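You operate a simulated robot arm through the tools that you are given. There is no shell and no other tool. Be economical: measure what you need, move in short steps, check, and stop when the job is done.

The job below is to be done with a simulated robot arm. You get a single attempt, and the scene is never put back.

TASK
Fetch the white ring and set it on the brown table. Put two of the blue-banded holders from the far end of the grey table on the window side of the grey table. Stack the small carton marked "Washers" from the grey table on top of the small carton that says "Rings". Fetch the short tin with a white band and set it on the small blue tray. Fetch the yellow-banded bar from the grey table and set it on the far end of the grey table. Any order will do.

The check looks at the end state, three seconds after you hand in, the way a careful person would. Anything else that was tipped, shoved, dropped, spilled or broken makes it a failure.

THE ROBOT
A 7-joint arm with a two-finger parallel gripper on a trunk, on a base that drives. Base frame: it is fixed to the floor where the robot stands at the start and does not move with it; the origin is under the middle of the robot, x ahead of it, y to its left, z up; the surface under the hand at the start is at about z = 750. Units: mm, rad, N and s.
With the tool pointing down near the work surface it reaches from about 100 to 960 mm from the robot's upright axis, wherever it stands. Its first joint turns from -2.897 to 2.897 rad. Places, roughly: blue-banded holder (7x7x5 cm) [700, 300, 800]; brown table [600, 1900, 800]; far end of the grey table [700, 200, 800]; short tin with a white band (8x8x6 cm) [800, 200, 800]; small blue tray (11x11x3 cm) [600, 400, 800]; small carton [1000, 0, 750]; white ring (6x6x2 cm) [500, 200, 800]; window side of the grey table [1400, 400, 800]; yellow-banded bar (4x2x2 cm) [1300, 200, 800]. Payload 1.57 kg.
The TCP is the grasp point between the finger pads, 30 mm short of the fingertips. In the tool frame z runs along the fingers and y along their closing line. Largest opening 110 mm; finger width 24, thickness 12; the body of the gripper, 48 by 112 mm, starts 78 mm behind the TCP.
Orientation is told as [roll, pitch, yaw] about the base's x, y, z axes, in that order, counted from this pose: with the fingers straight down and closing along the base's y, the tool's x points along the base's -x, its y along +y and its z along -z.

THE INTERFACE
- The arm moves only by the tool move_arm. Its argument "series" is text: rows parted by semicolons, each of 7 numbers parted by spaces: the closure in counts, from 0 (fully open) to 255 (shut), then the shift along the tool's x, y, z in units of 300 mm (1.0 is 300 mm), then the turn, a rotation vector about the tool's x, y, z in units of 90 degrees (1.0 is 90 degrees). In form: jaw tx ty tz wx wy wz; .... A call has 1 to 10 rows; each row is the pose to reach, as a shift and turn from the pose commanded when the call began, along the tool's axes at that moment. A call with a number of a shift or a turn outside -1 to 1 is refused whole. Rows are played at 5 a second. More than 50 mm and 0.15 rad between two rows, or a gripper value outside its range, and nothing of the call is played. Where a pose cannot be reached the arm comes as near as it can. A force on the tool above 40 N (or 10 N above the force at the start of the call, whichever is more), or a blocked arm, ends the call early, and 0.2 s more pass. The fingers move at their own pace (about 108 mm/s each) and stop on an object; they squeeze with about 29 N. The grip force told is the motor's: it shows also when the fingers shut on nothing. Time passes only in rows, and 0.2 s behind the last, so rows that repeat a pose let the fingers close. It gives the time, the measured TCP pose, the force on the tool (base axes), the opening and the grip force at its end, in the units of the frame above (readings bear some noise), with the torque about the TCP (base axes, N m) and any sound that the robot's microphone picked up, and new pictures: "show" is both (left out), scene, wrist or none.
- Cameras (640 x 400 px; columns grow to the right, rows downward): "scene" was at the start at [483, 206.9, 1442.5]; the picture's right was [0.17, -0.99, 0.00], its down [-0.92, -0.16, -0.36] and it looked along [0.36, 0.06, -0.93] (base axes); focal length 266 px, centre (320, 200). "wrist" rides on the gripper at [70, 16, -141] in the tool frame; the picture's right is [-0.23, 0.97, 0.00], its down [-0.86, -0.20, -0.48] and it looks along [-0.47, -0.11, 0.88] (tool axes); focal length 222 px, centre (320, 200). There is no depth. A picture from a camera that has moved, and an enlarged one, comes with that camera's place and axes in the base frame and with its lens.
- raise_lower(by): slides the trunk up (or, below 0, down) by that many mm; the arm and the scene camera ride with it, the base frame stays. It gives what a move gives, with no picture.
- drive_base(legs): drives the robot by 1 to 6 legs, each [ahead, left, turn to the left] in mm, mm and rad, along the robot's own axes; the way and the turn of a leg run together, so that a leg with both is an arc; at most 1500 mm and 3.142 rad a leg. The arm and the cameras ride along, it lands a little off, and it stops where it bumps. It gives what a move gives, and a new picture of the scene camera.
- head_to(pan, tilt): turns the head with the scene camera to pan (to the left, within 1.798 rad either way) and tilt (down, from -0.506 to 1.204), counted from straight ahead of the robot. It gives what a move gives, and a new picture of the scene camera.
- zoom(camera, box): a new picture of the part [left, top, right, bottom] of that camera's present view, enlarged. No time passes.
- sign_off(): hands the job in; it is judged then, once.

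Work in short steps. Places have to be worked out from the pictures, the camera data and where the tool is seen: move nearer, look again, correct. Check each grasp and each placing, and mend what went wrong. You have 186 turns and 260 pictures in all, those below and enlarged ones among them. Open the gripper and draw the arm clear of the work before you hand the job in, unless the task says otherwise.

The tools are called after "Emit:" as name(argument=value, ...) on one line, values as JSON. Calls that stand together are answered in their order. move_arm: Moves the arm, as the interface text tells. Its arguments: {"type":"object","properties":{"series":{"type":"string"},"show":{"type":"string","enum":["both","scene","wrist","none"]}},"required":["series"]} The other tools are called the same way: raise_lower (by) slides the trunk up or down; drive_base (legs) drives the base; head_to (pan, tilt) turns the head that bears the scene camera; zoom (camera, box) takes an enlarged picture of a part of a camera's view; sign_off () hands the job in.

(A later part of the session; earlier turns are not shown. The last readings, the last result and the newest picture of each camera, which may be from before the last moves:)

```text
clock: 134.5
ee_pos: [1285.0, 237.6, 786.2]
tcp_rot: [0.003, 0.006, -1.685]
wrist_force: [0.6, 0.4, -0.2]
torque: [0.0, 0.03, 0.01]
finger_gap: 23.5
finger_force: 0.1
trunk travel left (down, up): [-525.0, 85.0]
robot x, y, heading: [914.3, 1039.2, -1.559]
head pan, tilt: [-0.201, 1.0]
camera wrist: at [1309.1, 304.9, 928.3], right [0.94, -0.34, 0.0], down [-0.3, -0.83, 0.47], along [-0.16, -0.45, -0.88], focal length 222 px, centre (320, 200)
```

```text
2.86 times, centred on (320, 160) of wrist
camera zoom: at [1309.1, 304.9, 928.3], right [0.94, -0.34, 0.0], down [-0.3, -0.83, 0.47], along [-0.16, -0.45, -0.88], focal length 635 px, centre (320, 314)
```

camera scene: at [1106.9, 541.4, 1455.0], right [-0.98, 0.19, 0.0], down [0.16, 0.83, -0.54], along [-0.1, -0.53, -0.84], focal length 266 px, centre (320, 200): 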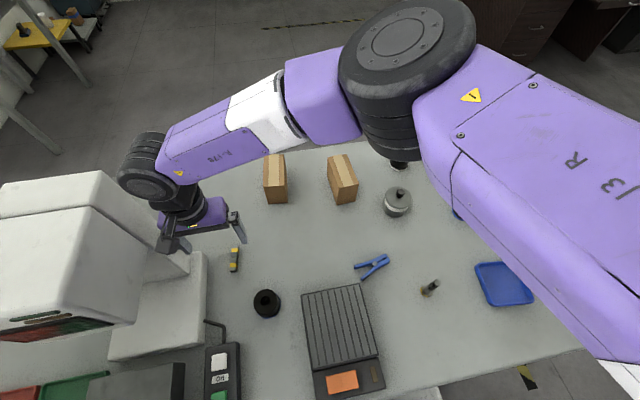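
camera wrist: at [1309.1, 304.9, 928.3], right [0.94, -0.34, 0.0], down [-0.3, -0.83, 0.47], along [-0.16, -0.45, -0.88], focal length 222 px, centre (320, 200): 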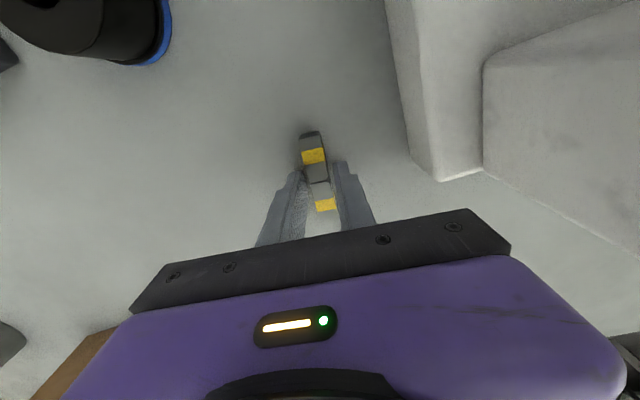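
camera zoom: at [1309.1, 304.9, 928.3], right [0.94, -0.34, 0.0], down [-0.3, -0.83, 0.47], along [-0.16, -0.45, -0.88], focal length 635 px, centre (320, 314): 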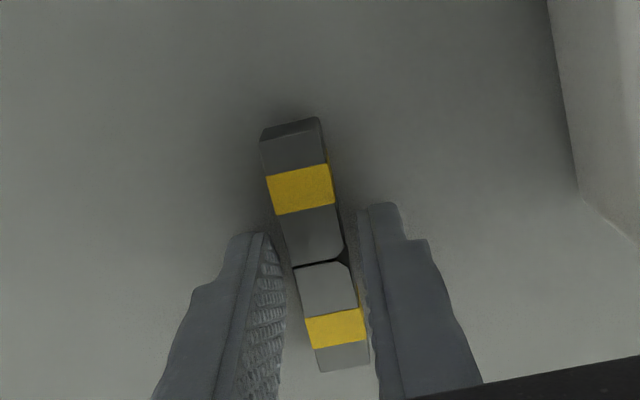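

Seam is centred between the pads. Close and lift gently a little.

Emit:
move_arm(series="255 0 0 0 0 0 0;255 0 0 0 0 0 0;255 0 0 0 0 0 0;255 0 0 -0.01 0 0 0;255 0 0 -0.03 0 0 0;255 0 0 -0.06 0 0 0;255 0 0 -0.1 0 0 0;255 0 0 -0.1 0 0 0", show="wrist")

Emit:
zoom(camera="wrist", box=[240, 90, 400, 230])

```text
clock: 136.3
ee_pos: [1284.6, 237.2, 815.7]
tcp_rot: [0.001, 0.006, -1.686]
wrist_force: [-0.7, -0.3, -1.3]
torque: [0.03, -0.01, -0.02]
finger_gap: 15.3
finger_force: 28.9
trunk travel left (down, up): [-525.0, 85.0]
robot x, y, heading: [914.9, 1041.0, -1.562]
head pan, tilt: [-0.201, 1.0]
camera wrist: at [1309.1, 305.2, 958.5], right [0.94, -0.34, 0.0], down [-0.3, -0.83, 0.47], along [-0.16, -0.45, -0.88], focal length 222 px, centre (320, 200)
```

wrist: 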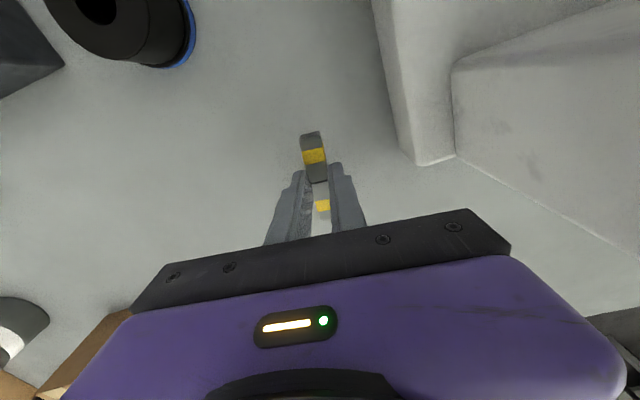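

```text
2.86 times, centred on (320, 160) of wrist
camera zoom: at [1309.1, 305.2, 958.5], right [0.94, -0.34, 0.0], down [-0.3, -0.83, 0.47], along [-0.16, -0.45, -0.88], focal length 635 px, centre (320, 314)
```

zoom: 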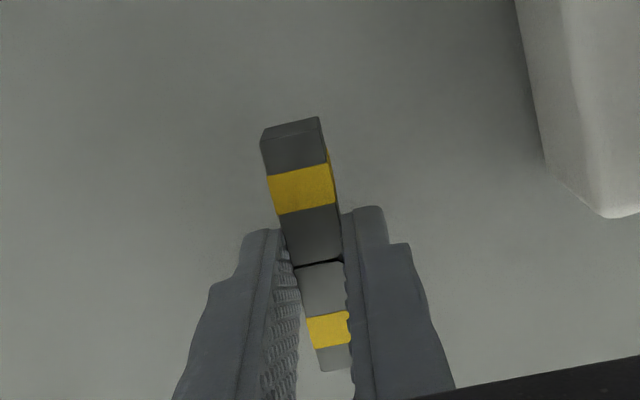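

Both segments are held and lifted together. I raise and carry the bar to the free spot near (700,300) at the far end.

Emit:
move_arm(series="255 0 0 -0.12 0 0 0;255 0 0 -0.25 0 0 0;255 0 -0.06 -0.37 0 0 0;255 -0.001 -0.18 -0.45 0 0 0;255 -0.003 -0.33 -0.45 0 0 0;255 -0.004 -0.48 -0.45 0 0 0;255 -0.006 -0.63 -0.45 0 0 0;255 -0.007 -0.78 -0.45 0 0 0;255 -0.008 -0.92 -0.45 0 0 0;255 -0.009 -0.979 -0.45 0 0 0", show="none")

Emit:
move_arm(series="255 0 -0.15 0 0 0 0;255 -0.002 -0.3 0 0 0 0;255 -0.004 -0.45 0 0 0 0;255 -0.005 -0.6 0 0 0 0;255 -0.007 -0.75 0 0 0 0;255 -0.008 -0.9 0 0 0 0;255 -0.009 -0.979 0 0 0 0;255 -0.009 -0.979 0 0 0 0")

Emit:
zoom(camera="wrist", box=[240, 90, 400, 230])

```text
clock: 138.5
ee_pos: [993.2, 265.1, 948.5]
tcp_rot: [0.0, 0.006, -1.686]
wrist_force: [-0.5, 0.6, -1.6]
torque: [0.0, 0.03, -0.04]
finger_gap: 15.3
finger_force: 29.6
trunk travel left (down, up): [-525.0, 85.0]
robot x, y, heading: [915.5, 1038.4, -1.559]
head pan, tilt: [-0.201, 1.0]
```

```text
clock: 140.3
ee_pos: [701.9, 298.5, 950.2]
tcp_rot: [0.0, 0.006, -1.686]
wrist_force: [0.2, -0.4, -1.4]
torque: [0.01, 0.02, 0.03]
finger_gap: 15.5
finger_force: 29.4
trunk travel left (down, up): [-525.0, 85.0]
robot x, y, heading: [918.5, 1040.5, -1.564]
head pan, tilt: [-0.201, 1.0]
camera scene: at [1106.5, 541.4, 1455.1], right [-0.98, 0.19, 0.0], down [0.16, 0.83, -0.54], along [-0.1, -0.53, -0.84], focal length 266 px, centre (320, 200)
camera wrist: at [724.2, 365.8, 1092.2], right [0.94, -0.34, 0.0], down [-0.3, -0.83, 0.47], along [-0.16, -0.45, -0.88], focal length 222 px, centre (320, 200)
```

scene: 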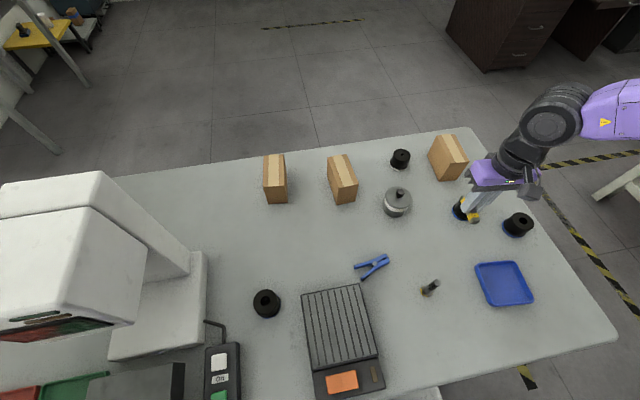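
wrist: 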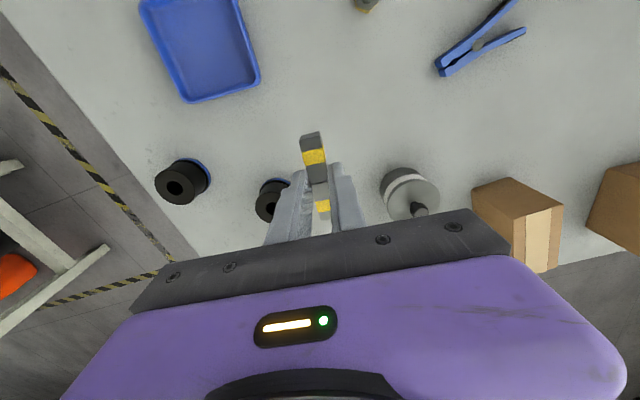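

```text
2.86 times, centred on (320, 160) of wrist
camera zoom: at [724.2, 365.8, 1092.2], right [0.94, -0.34, 0.0], down [-0.3, -0.83, 0.47], along [-0.16, -0.45, -0.88], focal length 635 px, centre (320, 314)
```

zoom: 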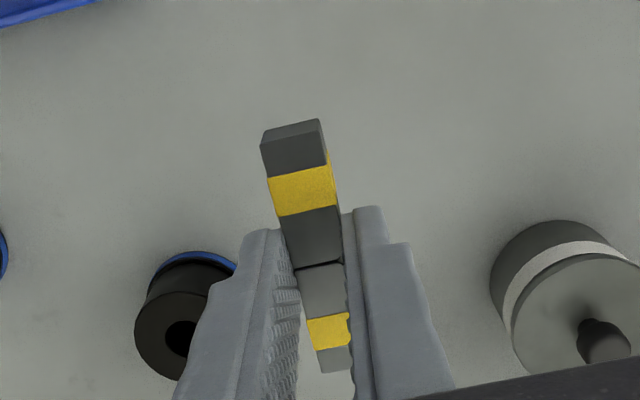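

The bar is over the free spot. Lower it to z≈792, then by millimetres.

Emit:
move_arm(series="255 0 0 0.14 0 0 0;255 0 0 0.28 0 0 0;255 0 0 0.4 0 0 0;255 0 0 0.47 0 0 0;255 0 0 0.51 0 0 0;255 0 0 0.525 0 0 0;255 0 0 0.533 0 0 0", show="none")

Emit:
move_arm(series="255 0 0 0.004 0 0 0;255 0 0 0.008 0 0 0;255 0 0 0.011 0 0 0", show="wrist")

```text
clock: 141.9
ee_pos: [700.3, 301.8, 791.2]
tcp_rot: [0.001, 0.007, -1.685]
wrist_force: [1.2, -0.4, -1.5]
torque: [0.03, 0.0, -0.01]
finger_gap: 15.4
finger_force: 29.2
trunk travel left (down, up): [-525.0, 85.0]
robot x, y, heading: [913.2, 1039.5, -1.563]
head pan, tilt: [-0.201, 1.0]
```

```text
clock: 142.7
ee_pos: [700.7, 300.4, 786.6]
tcp_rot: [0.002, 0.005, -1.686]
wrist_force: [0.0, -0.1, -0.6]
torque: [-0.06, 0.01, -0.03]
finger_gap: 15.6
finger_force: 29.0
trunk travel left (down, up): [-525.0, 85.0]
robot x, y, heading: [920.4, 1036.4, -1.561]
head pan, tilt: [-0.201, 1.0]
camera wrist: at [724.8, 367.6, 928.5], right [0.94, -0.34, 0.0], down [-0.3, -0.83, 0.47], along [-0.16, -0.45, -0.88], focal length 222 px, centre (320, 200)
```

wrist: 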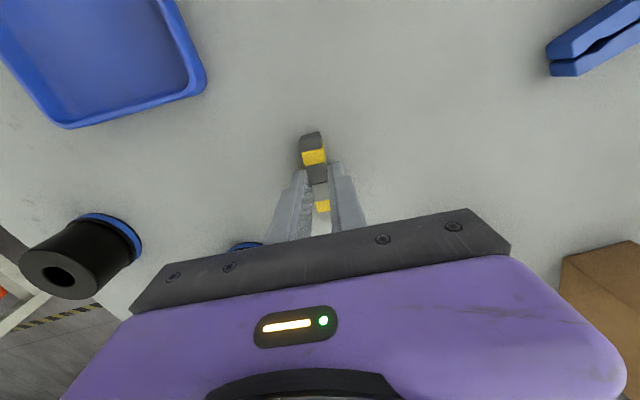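

Nearly touching; one more millimetre, release with a small opening, and rise.

Emit:
move_arm(series="255 0 0 0.004 0 0 0;200 0 0 0.004 0 0 0;170 0 0 0.004 0 0 0;170 0 0 0.004 0 0 0;170 0 0 -0.1 0 0 0;170 0 0 -0.24 0 0 0;100 0 0 -0.38 0 0 0;0 0 0 -0.52 0 0 0;0 0 0 -0.52 0 0 0", show="wrist")

Emit:
zoom(camera="wrist", box=[260, 90, 380, 190])

```text
clock: 144.7
ee_pos: [702.2, 298.7, 944.8]
tcp_rot: [0.001, 0.005, -1.686]
wrist_force: [-0.2, 0.2, 0.0]
torque: [-0.02, 0.01, 0.01]
finger_gap: 110.2
finger_force: 0.1
trunk travel left (down, up): [-525.0, 85.0]
robot x, y, heading: [916.0, 1035.5, -1.562]
head pan, tilt: [-0.201, 1.0]
camera wrist: at [725.8, 365.6, 1087.3], right [0.94, -0.34, 0.0], down [-0.3, -0.83, 0.47], along [-0.16, -0.45, -0.88], focal length 222 px, centre (320, 200)
```

wrist: 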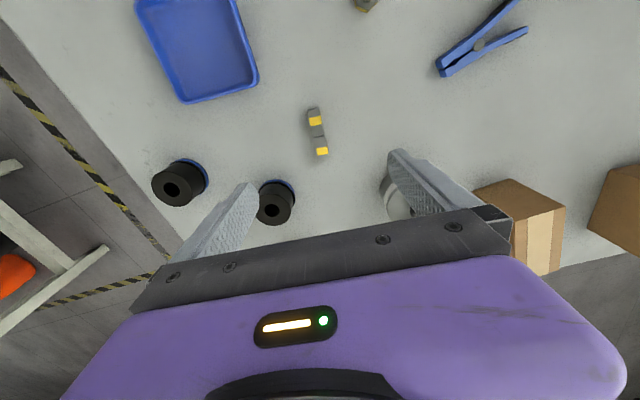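

```text
4.00 times, centred on (320, 140) of wrist
camera zoom: at [725.8, 365.6, 1087.3], right [0.94, -0.34, 0.0], down [-0.3, -0.83, 0.47], along [-0.16, -0.45, -0.88], focal length 888 px, centre (320, 440)
```

zoom: 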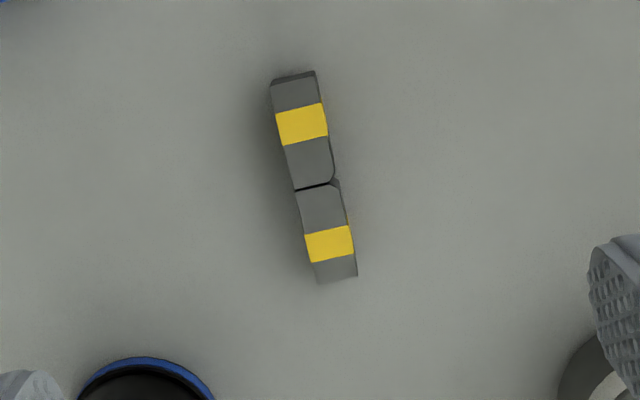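

The bar lies intact at the far end. Next holder B near (594,228).

Emit:
move_arm(series="0 -0.09 -0.11 0 0 0 0;0 -0.18 -0.22 0 0 0 0;0 -0.276 -0.33 0.03 0 0 0;0 -0.276 -0.33 0.03 0 0 0", show="wrist")

Emit:
zoom(camera="wrist", box=[220, 60, 420, 220])

```text
clock: 145.7
ee_pos: [593.5, 230.3, 935.9]
tcp_rot: [0.0, 0.005, -1.686]
wrist_force: [0.3, -0.1, 0.4]
torque: [-0.02, 0.04, -0.01]
finger_gap: 109.9
finger_force: 0.0
trunk travel left (down, up): [-525.0, 85.0]
robot x, y, heading: [916.6, 1034.2, -1.564]
head pan, tilt: [-0.201, 1.0]
camera wrist: at [616.3, 297.6, 1077.4], right [0.94, -0.34, 0.0], down [-0.3, -0.83, 0.47], along [-0.16, -0.45, -0.88], focal length 222 px, centre (320, 200)
```

wrist: 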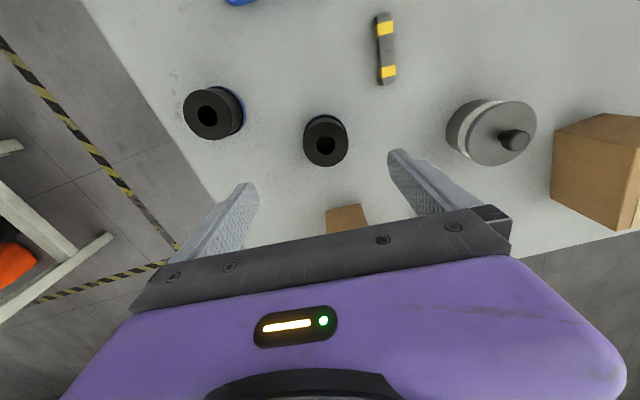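

```text
2.50 times, centred on (320, 140) of wrist
camera zoom: at [616.3, 297.6, 1077.4], right [0.94, -0.34, 0.0], down [-0.3, -0.83, 0.47], along [-0.16, -0.45, -0.88], focal length 555 px, centre (320, 350)
```

zoom: 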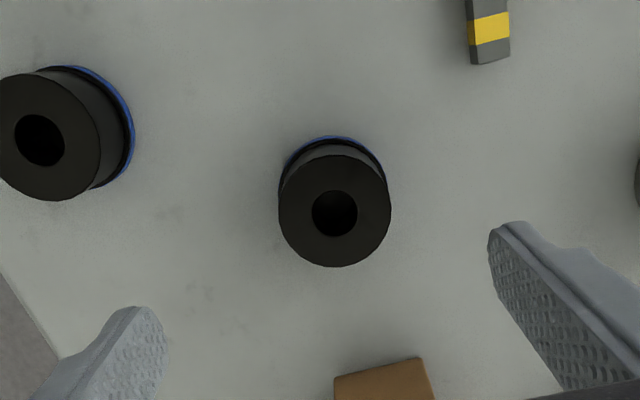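

Offset ≈ +7 mm along the closing line. Descend and grip as before.

Emit:
move_arm(series="0 -0.004 0.022 0.14 0 0 0;0 -0.004 0.022 0.28 0 0 0;0 -0.004 0.022 0.4 0 0 0;0 -0.004 0.022 0.458 0 0 0;0 -0.004 0.022 0.458 0 0 0;255 -0.004 0.022 0.458 0 0 0;255 -0.004 0.022 0.458 0 0 0;255 -0.004 0.022 0.458 0 0 0;255 -0.004 0.022 0.43 0 0 0;255 -0.004 0.022 0.36 0 0 0", show="wrist")

```text
clock: 147.9
ee_pos: [599.4, 226.7, 824.2]
tcp_rot: [0.001, 0.006, -1.687]
wrist_force: [0.9, 0.0, -7.8]
torque: [0.0, 0.01, -0.03]
finger_gap: 57.2
finger_force: 29.5
trunk travel left (down, up): [-525.0, 85.0]
robot x, y, heading: [914.5, 1037.3, -1.561]
head pan, tilt: [-0.201, 1.0]
camera wrist: at [623.0, 292.5, 967.2], right [0.94, -0.34, 0.0], down [-0.3, -0.83, 0.47], along [-0.16, -0.45, -0.88], focal length 222 px, centre (320, 200)
```

wrist: 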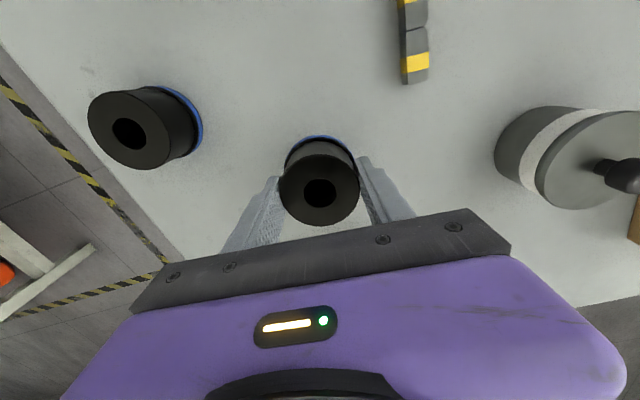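

Holder B held. Lift and carry toward (1207,505).

Emit:
move_arm(series="255 0 0 -0.13 0 0 0;255 0 0 -0.27 0 0 0;255 0.04 0.07 -0.4 0 0 0;255 0.11 0.18 -0.44 0 0 0;255 0.185 0.31 -0.44 0 0 0;255 0.26 0.44 -0.44 0 0 0;255 0.34 0.57 -0.44 0 0 0;255 0.415 0.69 -0.44 0 0 0", show="none")

Emit:
move_arm(series="255 0.075 0.13 0 0 0 0;255 0.15 0.25 0 0 0 0;255 0.225 0.38 0 0 0 0;255 0.3 0.5 0 0 0 0;255 0.37 0.63 0 0 0 0;255 0.415 0.69 0 0 0 0", show="none")

```text
clock: 149.7
ee_pos: [815.3, 324.3, 959.8]
tcp_rot: [0.002, 0.005, -1.689]
wrist_force: [-0.3, 0.4, -6.9]
torque: [0.0, -0.04, 0.02]
finger_gap: 57.4
finger_force: 28.4
trunk travel left (down, up): [-525.0, 85.0]
robot x, y, heading: [916.4, 1039.3, -1.569]
head pan, tilt: [-0.201, 1.0]
```

```text
clock: 151.1
ee_pos: [1039.2, 425.4, 955.7]
tcp_rot: [0.002, 0.004, -1.688]
wrist_force: [-0.2, -0.4, -8.3]
torque: [-0.01, -0.02, 0.0]
finger_gap: 57.3
finger_force: 28.9
trunk travel left (down, up): [-525.0, 85.0]
robot x, y, heading: [918.0, 1038.3, -1.568]
head pan, tilt: [-0.201, 1.0]
```

Emit:
move_arm(series="255 0.08 0.13 0 0 0 -0.02;255 0.16 0.26 0 0 0 -0.04;255 0.24 0.39 0 0 0 -0.06;255 0.322 0.52 0 0 0 -0.08;255 0.322 0.52 0 0 0 -0.08")

```text
clock: 152.3
ee_pos: [1207.5, 502.3, 956.7]
tcp_rot: [0.002, 0.006, -1.56]
wrist_force: [0.2, 0.0, -7.9]
torque: [0.0, 0.01, 0.01]
finger_gap: 57.0
finger_force: 29.1
trunk travel left (down, up): [-525.0, 85.0]
robot x, y, heading: [916.9, 1037.0, -1.559]
head pan, tilt: [-0.201, 1.0]
camera scene: at [1107.0, 541.3, 1455.0], right [-0.98, 0.19, 0.0], down [0.16, 0.83, -0.54], along [-0.1, -0.53, -0.84], focal length 266 px, centre (320, 200)
camera wrist: at [1222.3, 572.3, 1098.4], right [0.98, -0.22, 0.0], down [-0.19, -0.86, 0.47], along [-0.1, -0.46, -0.88], focal length 222 px, centre (320, 200)
```

scene: 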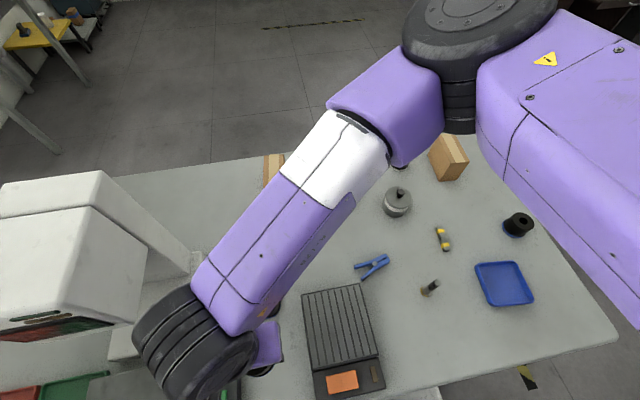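
wrist: 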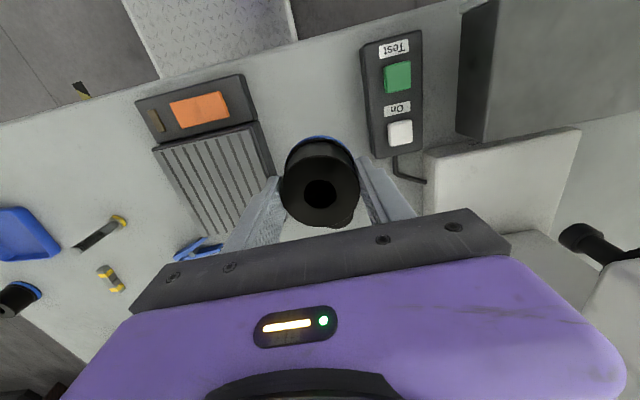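

Centred in the gap. Lower the holder.

Emit:
move_arm(series="255 0 0 0.13 0 0 0;255 0 0 0.26 0 0 0;255 0 0 0.39 0 0 0;255 0 0 0.47 0 0 0;255 0 0 0.51 0 0 0;255 0 0 0.523 0 0 0;255 0 0 0.528 0 0 0", show="none")

Emit:
move_arm(series="255 0 0 0.003 0 0 0;255 0 0 0.006 0 0 0", show="none")

```text
clock: 153.9
ee_pos: [1206.1, 504.4, 801.9]
tcp_rot: [0.002, 0.004, -1.562]
wrist_force: [-0.9, -1.1, -7.2]
torque: [-0.01, -0.01, -0.01]
finger_gap: 56.8
finger_force: 28.9
trunk travel left (down, up): [-525.0, 85.0]
robot x, y, heading: [917.3, 1037.8, -1.562]
head pan, tilt: [-0.201, 1.0]
```

```text
clock: 154.5
ee_pos: [1205.5, 505.0, 800.0]
tcp_rot: [0.004, 0.004, -1.56]
wrist_force: [-0.7, 0.4, -8.4]
torque: [0.0, 0.0, 0.01]
finger_gap: 57.2
finger_force: 29.5
trunk travel left (down, up): [-525.0, 85.0]
robot x, y, heading: [918.3, 1038.7, -1.559]
head pan, tilt: [-0.201, 1.0]
```

Emit:
move_arm(series="255 0 0 0.004 0 0 0;255 0 0 0.007 0 0 0;255 0 0 0.007 0 0 0", show="none")

```text
clock: 155.3
ee_pos: [1205.3, 506.0, 798.2]
tcp_rot: [0.001, 0.004, -1.559]
wrist_force: [-3.7, 0.7, -0.3]
torque: [0.03, 0.33, -0.07]
finger_gap: 57.2
finger_force: 29.3
trunk travel left (down, up): [-525.0, 85.0]
robot x, y, heading: [914.9, 1039.3, -1.566]
head pan, tilt: [-0.201, 1.0]
```

Supported now (weight gone). Release and rise.

Emit:
move_arm(series="200 0 0 0 0 0 0;85 0 0 0 0 0 0;85 0 0 0 0 0 0;85 0 0 -0.13 0 0 0;85 0 0 -0.27 0 0 0;85 0 0 -0.42 0 0 0;0 0 0 -0.55 0 0 0;0 0 0 -0.55 0 0 0", show="wrist")

```text
clock: 157.1
ee_pos: [1207.7, 503.3, 966.9]
tcp_rot: [0.001, 0.004, -1.561]
wrist_force: [-0.3, -0.1, -0.2]
torque: [-0.03, 0.01, -0.01]
finger_gap: 110.1
finger_force: 0.0
trunk travel left (down, up): [-525.0, 85.0]
robot x, y, heading: [919.0, 1036.2, -1.564]
head pan, tilt: [-0.201, 1.0]
camera wrist: at [1222.0, 573.7, 1107.3], right [0.98, -0.22, 0.0], down [-0.19, -0.86, 0.47], along [-0.1, -0.46, -0.88], focal length 222 px, centre (320, 200)
```

wrist: 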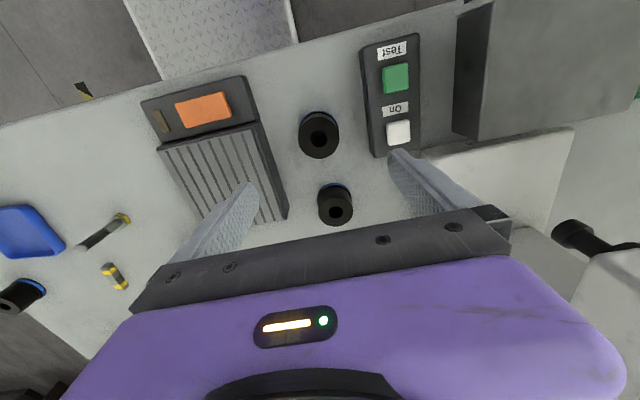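

Both holders stand on the window side. Now the tin: I'll hold its body from the side with a tilted tool. First move over and yaw the tool around.

Emit:
move_arm(series="0 -0.067 -0.1 -0.01 0 0 -0.089;0 -0.133 -0.2 -0.02 0 0 -0.178;0 -0.2 -0.3 -0.03 0 0 -0.267;0 -0.267 -0.4 -0.04 0 0 -0.356;0 -0.333 -0.5 -0.05 0 0 -0.445;0 -0.4 -0.6 -0.06 0 0 -0.534;0 -0.467 -0.7 -0.07 0 0 -0.623;0 -0.533 -0.8 -0.08 0 0 -0.712;0 -0.6 -0.9 -0.09 0 0 -0.801;0 -0.667 -1 -0.1 0 0 -0.89", show="scene")

```text
clock: 159.3
ee_pos: [938.5, 375.9, 985.2]
tcp_rot: [-0.001, 0.005, -0.188]
wrist_force: [-1.5, -0.1, 0.4]
torque: [-0.03, -0.06, -0.03]
finger_gap: 110.1
finger_force: 0.1
out of reach, approached as far as the arm can: row 9, 10
trunk travel left (down, up): [-525.0, 85.0]
robot x, y, heading: [916.4, 1038.4, -1.57]
head pan, tilt: [-0.201, 1.0]
camera scene: at [1105.9, 541.1, 1455.1], right [-0.98, 0.19, 0.0], down [0.16, 0.83, -0.54], along [-0.1, -0.53, -0.84], focal length 266 px, centre (320, 200)
```

scene: 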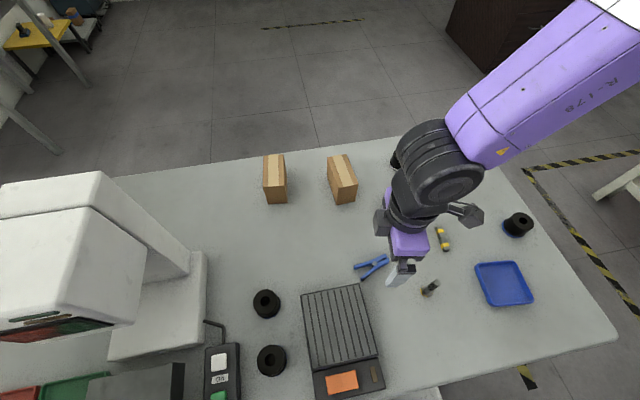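

Wrist limit on that side; I'll approach from the −x side instead (tool yaw ≈ −3.4, camera up). Rotate the other way in steps.

Emit:
move_arm(series="0 0.062 -0.029 0 0 0 0.089;0 0.125 -0.058 0 0 0 0.178;0 0.187 -0.086 0 0 0 0.267;0 0.25 -0.115 0 0 0 0.356;0 0.312 -0.144 0 0 0 0.445;0 0.374 -0.173 0 0 0 0.534;0 0.437 -0.2 0 0 0 0.623;0 0.5 -0.23 0 0 0 0.712;0 0.56 -0.26 0 0 0 0.801;0 0.623 -0.288 0 0 0 0.89", show="none")

Emit:
move_arm(series="0 0 0 0 0 0 0.089;0 0 0 0 0 0 0.178;0 0 0 0 0 0 0.267;0 0 0 0 0 0 0.356;0 0 0 0 0 0 0.445;0 0 0 0 0 0 0.534;0 0 0 0 0 0 0.623;0 0 0 0 0 0 0.712;0 0 0 0 0 0 0.801;0 0 0 0 0 0 0.89", show="none")

```text
clock: 161.5
ee_pos: [737.0, 320.0, 985.3]
tcp_rot: [0.003, 0.005, -1.563]
wrist_force: [0.8, 0.3, 0.0]
torque: [-0.02, 0.02, 0.0]
finger_gap: 109.9
finger_force: 0.1
trunk travel left (down, up): [-525.0, 85.0]
robot x, y, heading: [916.0, 1037.5, -1.56]
head pan, tilt: [-0.201, 1.0]
```

```text
clock: 163.7
ee_pos: [736.4, 319.9, 984.6]
tcp_rot: [-0.006, 0.004, -2.962]
wrist_force: [-0.2, 0.2, 0.2]
torque: [0.0, 0.0, -0.01]
finger_gap: 110.2
finger_force: 0.1
trunk travel left (down, up): [-525.0, 85.0]
robot x, y, heading: [914.5, 1037.7, -1.561]
head pan, tilt: [-0.201, 1.0]
```

Emit:
move_arm(series="0 0 0 0 0 0 0.09;0 0 0 0 0 0 0.18;0 0 0 0 0 0 0.27;0 0 0 0 0 0 0.27", show="none")

Emit:
move_arm(series="0 0 0 0 0 0.09 0;0 0 0 0 0 0.18 0;0 0 0 0 0 0.27 0;0 0 0 0 0 0.36 0;0 0 0 0 0 0.45 0;0 0 0 0 0 0.54 0;0 0 0 0 0 0.63 0;0 0 0 0 0 0.72 0;0 0 0 0 0 0.81 0;0 0 0 0 0 0.82 0")

```text
clock: 164.7
ee_pos: [736.9, 318.8, 984.5]
tcp_rot: [-0.005, 0.002, 2.899]
wrist_force: [0.0, 0.6, 0.6]
torque: [0.0, 0.01, 0.02]
finger_gap: 109.8
finger_force: 0.1
trunk travel left (down, up): [-525.0, 85.0]
robot x, y, heading: [914.8, 1034.2, -1.562]
head pan, tilt: [-0.201, 1.0]
```

```text
clock: 166.9
ee_pos: [738.0, 319.3, 985.3]
tcp_rot: [-0.018, 1.292, 2.881]
wrist_force: [0.2, 0.3, 0.0]
torque: [0.0, 0.01, 0.02]
finger_gap: 110.2
finger_force: 0.1
trunk travel left (down, up): [-525.0, 85.0]
robot x, y, heading: [916.4, 1033.8, -1.566]
head pan, tilt: [-0.201, 1.0]
camera scene: at [1106.6, 541.4, 1455.1], right [-0.98, 0.19, 0.0], down [0.16, 0.83, -0.54], along [-0.1, -0.53, -0.84], focal length 266 px, centre (320, 200)
camera wrist: at [620.1, 331.1, 1091.2], right [-0.29, -0.93, -0.22], down [-0.63, 0.36, -0.69], along [0.72, -0.06, -0.69], focal length 222 px, centre (320, 200)
```

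scene: 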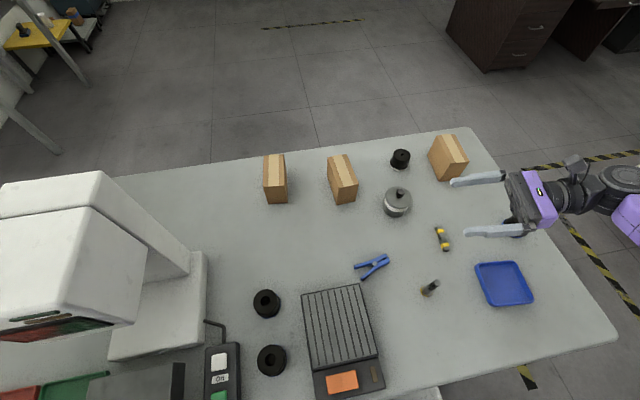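
wrist: 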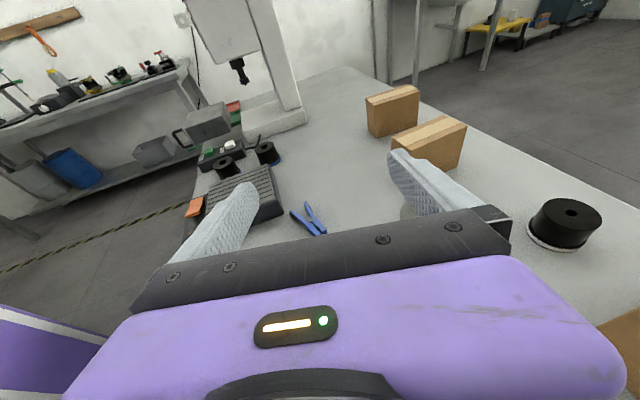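

The tilted pose works (74°, camera up). I move above the tin at z≈890, straddling it laterally, before descending vertically.

Emit:
move_arm(series="0 -0.044 0.087 0.076 0 0 0;0 -0.088 0.175 0.151 0 0 0;0 -0.132 0.262 0.227 0 0 0;0 -0.176 0.35 0.302 0 0 0;0 -0.22 0.437 0.378 0 0 0;0 -0.22 0.437 0.378 0 0 0")

Emit:
zoom(camera="scene", box=[340, 140, 540, 265])

```text
clock: 168.3
ee_pos: [797.1, 173.9, 889.1]
tcp_rot: [-0.012, 1.292, 2.888]
wrist_force: [-0.5, 0.4, 0.3]
torque: [-0.01, -0.01, 0.0]
finger_gap: 109.9
finger_force: 0.1
trunk travel left (down, up): [-525.0, 85.0]
robot x, y, heading: [916.1, 1037.3, -1.562]
head pan, tilt: [-0.201, 1.0]
camera scene: at [1106.9, 541.5, 1455.0], right [-0.98, 0.19, 0.0], down [0.16, 0.83, -0.54], along [-0.1, -0.53, -0.84], focal length 266 px, centre (320, 200)
camera wrist: at [679.1, 186.3, 995.6], right [-0.29, -0.93, -0.22], down [-0.63, 0.36, -0.69], along [0.72, -0.06, -0.69], focal length 222 px, centre (320, 200)
```

scene: 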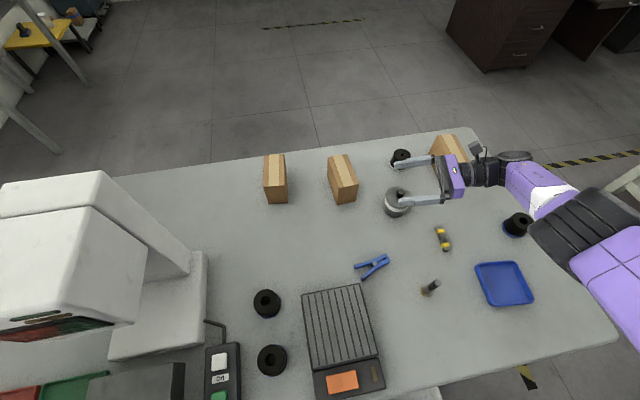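
wrist: 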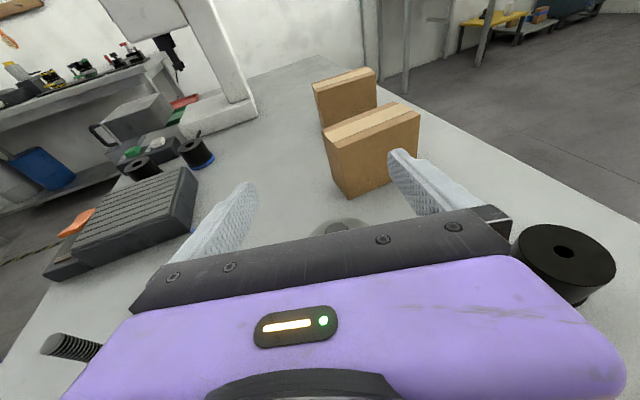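

```text
3.20 times, centred on (440, 202) of scene
camera zoom: at [1106.9, 541.5, 1455.0], right [-0.98, 0.19, 0.0], down [0.16, 0.83, -0.54], along [-0.1, -0.53, -0.84], focal length 850 px, centre (-64, 192)
```

zoom: 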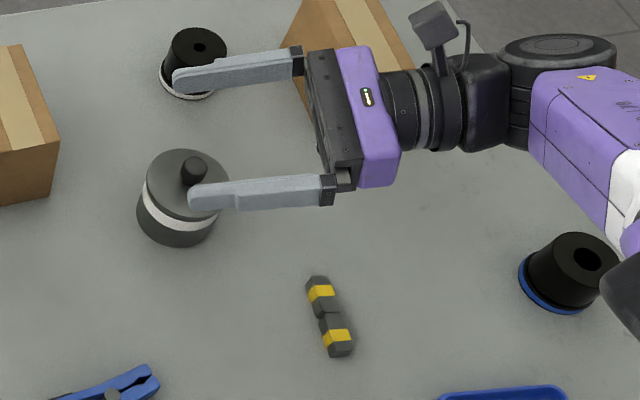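

Clearances look fine. Descend vertically partway with a 5 mm lateral correction.

Emit:
move_arm(series="0 -0.08 0.006 0.02 0 0 0;0 -0.16 0.017 0.04 0 0 0;0 -0.22 0.017 0.055 0 0 0;0 -0.22 0.017 0.055 0 0 0")

Emit:
zoom(camera="scene", box=[340, 140, 500, 240])

Emit:
zoom(camera="wrist", box=[180, 120, 500, 300])

```text
clock: 169.3
ee_pos: [810.1, 187.5, 859.9]
tcp_rot: [-0.02, 1.29, 2.881]
wrist_force: [0.3, -0.3, -0.5]
torque: [-0.01, 0.01, 0.0]
finger_gap: 110.0
finger_force: 0.2
out of reach, approached as far as the arm can: row 1, 2, 3, 4
trunk travel left (down, up): [-525.0, 85.0]
robot x, y, heading: [912.4, 1038.8, -1.565]
head pan, tilt: [-0.201, 1.0]
camera scene: at [1106.7, 541.3, 1455.0], right [-0.98, 0.19, 0.0], down [0.16, 0.83, -0.54], along [-0.1, -0.53, -0.84], focal length 266 px, centre (320, 200)
camera wrist: at [693.5, 199.6, 966.8], right [-0.29, -0.93, -0.22], down [-0.63, 0.36, -0.69], along [0.72, -0.06, -0.69], focal length 222 px, centre (320, 200)
```

scene: 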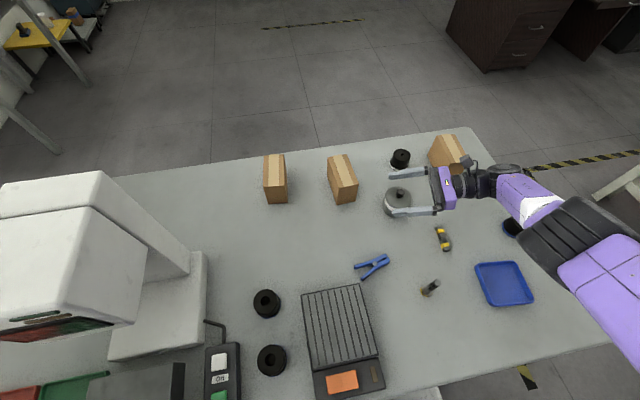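
wrist: 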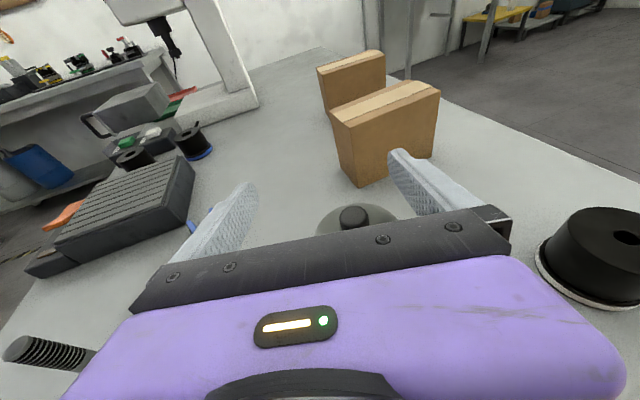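

```text
4.00 times, centred on (420, 190) of scene
camera zoom: at [1106.7, 541.3, 1455.0], right [-0.98, 0.19, 0.0], down [0.16, 0.83, -0.54], along [-0.1, -0.53, -0.84], focal length 1063 px, centre (-80, 240)
```

zoom: 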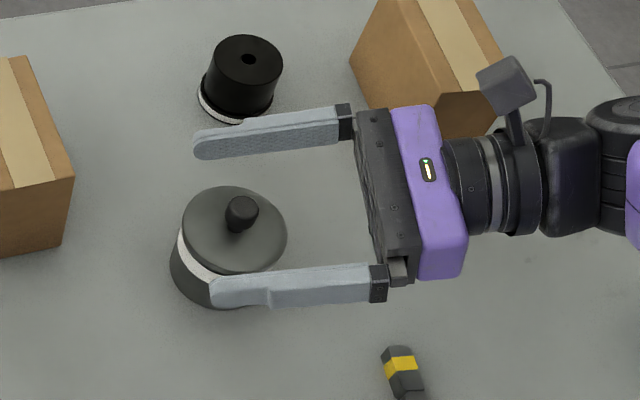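

```text
2.00 times, centred on (340, 210) of wrist
camera zoom: at [693.5, 199.6, 966.8], right [-0.29, -0.93, -0.22], down [-0.63, 0.36, -0.69], along [0.72, -0.06, -0.69], focal length 444 px, centre (280, 180)
```

zoom: 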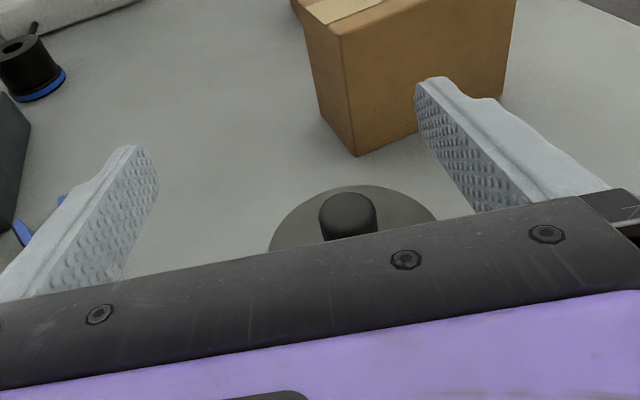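

Arm reach limit when low; the trunk can provide the descent. First re-align over the tin at z≈885.

Emit:
move_arm(series="0 0.068 0 -0.02 0 0 0;0 0.068 0.072 -0.063 0 0 0;0 0.068 0.072 -0.063 0 0 0", show="none")

Emit:
raise_lower(by=-40)

```text
clock: 170.1
ee_pos: [800.6, 171.6, 890.5]
tcp_rot: [-0.022, 1.29, 2.881]
wrist_force: [0.5, 0.0, -0.5]
torque: [-0.03, -0.02, -0.03]
finger_gap: 109.9
finger_force: 0.0
out of reach, approached as far as the arm can: row 2, 3
trunk travel left (down, up): [-525.0, 85.0]
robot x, y, heading: [913.3, 1036.1, -1.557]
head pan, tilt: [-0.201, 1.0]
```

```text
clock: 170.9
ee_pos: [799.9, 172.5, 849.3]
tcp_rot: [-0.018, 1.29, 2.881]
wrist_force: [-0.3, -0.5, 0.3]
torque: [0.02, 0.0, 0.05]
finger_gap: 110.0
finger_force: 0.0
trunk travel left (down, up): [-485.0, 125.0]
robot x, y, heading: [915.3, 1040.0, -1.558]
head pan, tilt: [-0.201, 1.0]
```

Reach is marginal, so I drive the base 30 mm closer and re-centre the arm.

Emit:
drive_base(legs=[[30, 0, 0]])

```text
clock: 171.8
ee_pos: [799.8, 142.0, 850.9]
tcp_rot: [-0.02, 1.291, 2.882]
wrist_force: [-0.6, 1.3, -0.4]
torque: [0.0, 0.01, -0.02]
finger_gap: 110.1
finger_force: 0.0
trunk travel left (down, up): [-485.0, 125.0]
robot x, y, heading: [914.2, 1009.6, -1.564]
head pan, tilt: [-0.201, 1.0]
camera scene: at [1106.8, 511.0, 1415.1], right [-0.98, 0.19, 0.0], down [0.16, 0.83, -0.54], along [-0.1, -0.53, -0.84], focal length 266 px, centre (320, 200)
```

scene: 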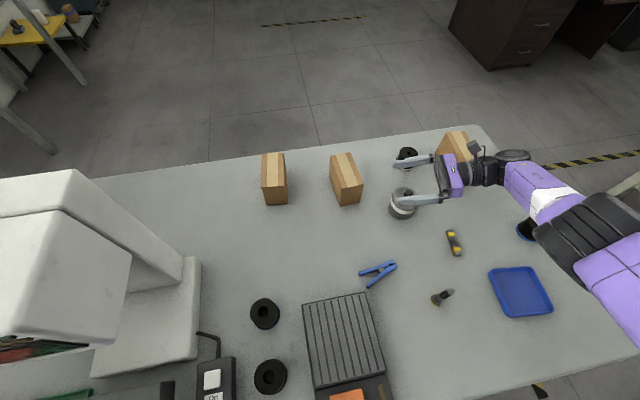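

Emit:
move_arm(series="0 -0.006 -0.042 -0.022 0 0 0;0 -0.013 -0.083 -0.044 0 0 0;0 -0.013 -0.083 -0.044 0 0 0")

Emit:
zoom(camera="scene", box=[340, 140, 500, 240])

Emit:
zoom(camera="wrist", box=[180, 120, 500, 300])

```text
clock: 172.6
ee_pos: [791.6, 168.9, 848.8]
tcp_rot: [-0.021, 1.289, 2.879]
wrist_force: [-0.6, -0.1, -0.4]
torque: [0.02, 0.0, 0.03]
finger_gap: 110.0
finger_force: 0.1
trunk travel left (down, up): [-485.0, 125.0]
robot x, y, heading: [912.8, 1005.9, -1.564]
head pan, tilt: [-0.201, 1.0]
camera scene: at [1106.8, 510.8, 1415.1], right [-0.98, 0.19, 0.0], down [0.16, 0.83, -0.54], along [-0.1, -0.53, -0.84], focal length 266 px, centre (320, 200)
camera wrist: at [674.9, 180.2, 955.5], right [-0.29, -0.93, -0.22], down [-0.63, 0.36, -0.69], along [0.72, -0.06, -0.69], focal length 222 px, centre (320, 200)
```

scene: 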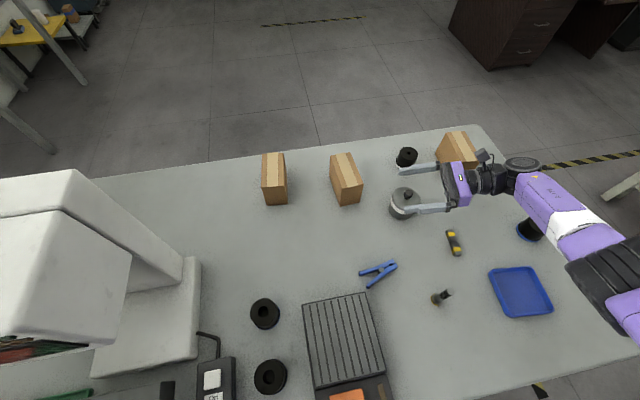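
wrist: 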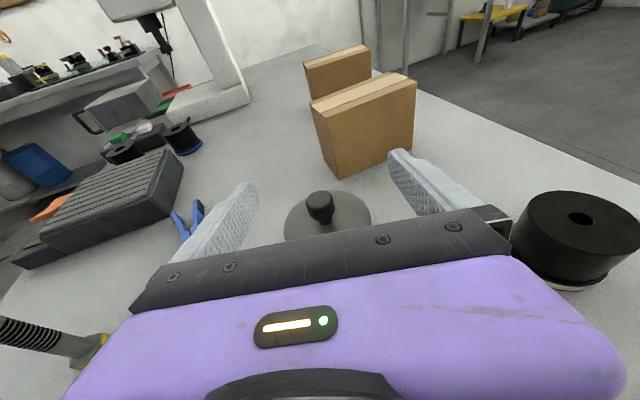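

```text
4.00 times, centred on (420, 190) of scene
camera zoom: at [1106.8, 510.8, 1415.1], right [-0.98, 0.19, 0.0], down [0.16, 0.83, -0.54], along [-0.1, -0.53, -0.84], focal length 1063 px, centre (-80, 240)
```

zoom: 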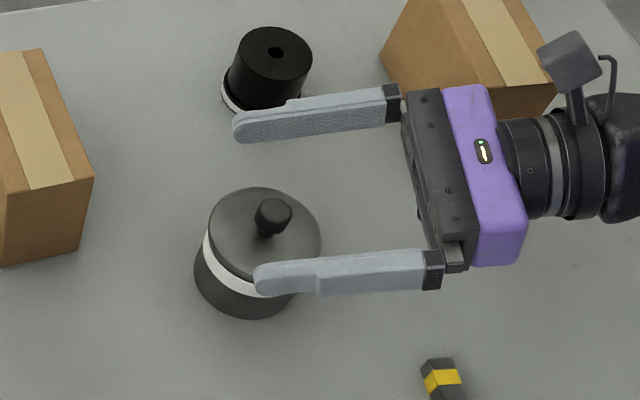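

```text
2.00 times, centred on (340, 210) of wrist
camera zoom: at [674.9, 180.2, 955.5], right [-0.29, -0.93, -0.22], down [-0.63, 0.36, -0.69], along [0.72, -0.06, -0.69], focal length 444 px, centre (280, 180)
```

zoom: 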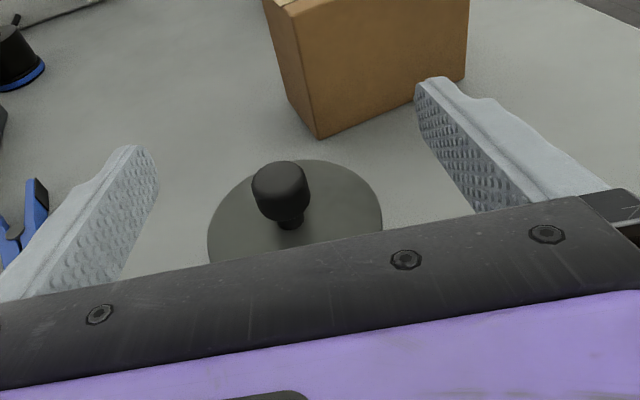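

Alignment agrees with the lid centre (797,168). Lower the trunk 63 mm to bring the fingers to the body's mid height.

Emit:
raise_lower(by=-50)

Emit:
raise_lower(by=-13)

Emit:
zoom(camera="scene", box=[340, 140, 500, 240])

Emit:
zoom(camera="wrist", box=[180, 120, 500, 300])

```text
clock: 173.5
ee_pos: [792.8, 167.8, 798.7]
tcp_rot: [-0.02, 1.289, 2.881]
wrist_force: [0.9, 0.0, -0.4]
torque: [-0.01, -0.04, 0.01]
finger_gap: 109.9
finger_force: 0.1
trunk travel left (down, up): [-435.0, 175.0]
robot x, y, heading: [915.4, 1006.8, -1.566]
head pan, tilt: [-0.201, 1.0]
```

```text
clock: 174.1
ee_pos: [792.5, 168.4, 786.2]
tcp_rot: [-0.019, 1.288, 2.88]
wrist_force: [0.0, 0.7, -0.6]
torque: [0.01, 0.0, -0.03]
finger_gap: 109.9
finger_force: 0.1
trunk travel left (down, up): [-422.0, 188.0]
robot x, y, heading: [916.8, 1006.8, -1.557]
head pan, tilt: [-0.201, 1.0]
```

```text
4.00 times, centred on (420, 190) of scene
camera zoom: at [1106.8, 510.9, 1352.0], right [-0.98, 0.19, 0.0], down [0.16, 0.83, -0.54], along [-0.1, -0.53, -0.84], focal length 1063 px, centre (-80, 240)
```

zoom: 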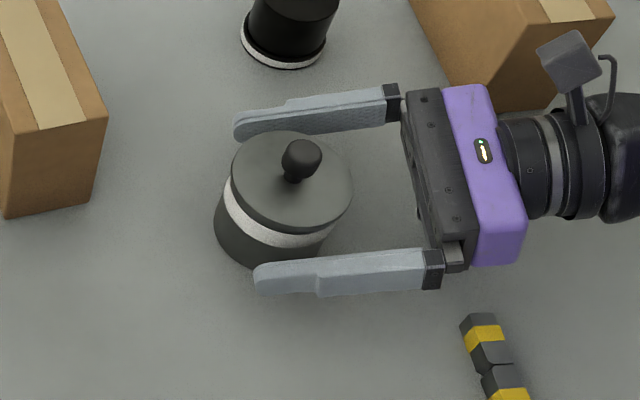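

```text
2.00 times, centred on (340, 210) of wrist
camera zoom: at [674.8, 180.1, 892.6], right [-0.29, -0.93, -0.22], down [-0.63, 0.36, -0.69], along [0.72, -0.06, -0.69], focal length 444 px, centre (280, 180)
```

zoom: 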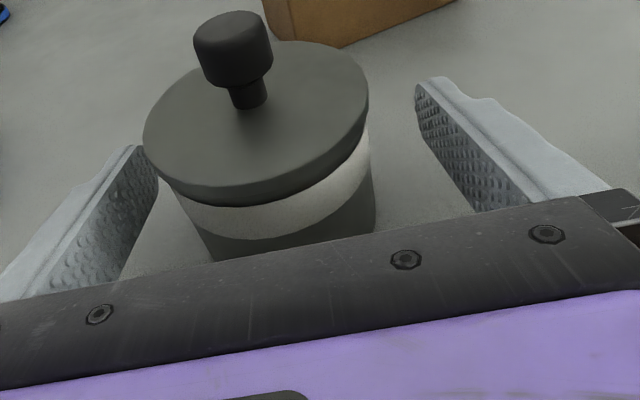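

The fingers straddle the body below the lid. I shift back 11 mm and flatten the tool a little more (≈80°) so the fingertips stay high for the tray, then close.

Emit:
move_arm(series="0 0 0 -0.018 0 0.03 0;0 0 0 -0.037 0 0.064 0;0 0 0 -0.037 0 0.064 0", show="none")

Emit:
zoom(camera="scene", box=[360, 130, 480, 230])

```text
clock: 174.9
ee_pos: [783.5, 171.2, 790.6]
tcp_rot: [-0.025, 1.389, 2.874]
wrist_force: [-0.1, -0.6, -0.3]
torque: [0.03, 0.0, 0.03]
finger_gap: 110.0
finger_force: 0.0
trunk travel left (down, up): [-422.0, 188.0]
robot x, y, heading: [917.1, 1005.9, -1.565]
head pan, tilt: [-0.201, 1.0]
```

```text
4.00 times, centred on (420, 180) of scene
camera zoom: at [1106.7, 510.9, 1352.1], right [-0.98, 0.19, 0.0], down [0.16, 0.83, -0.54], along [-0.1, -0.53, -0.84], focal length 1063 px, centre (-80, 280)
```

zoom: 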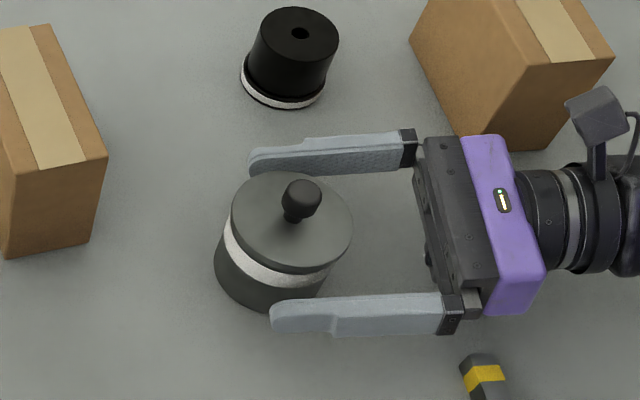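

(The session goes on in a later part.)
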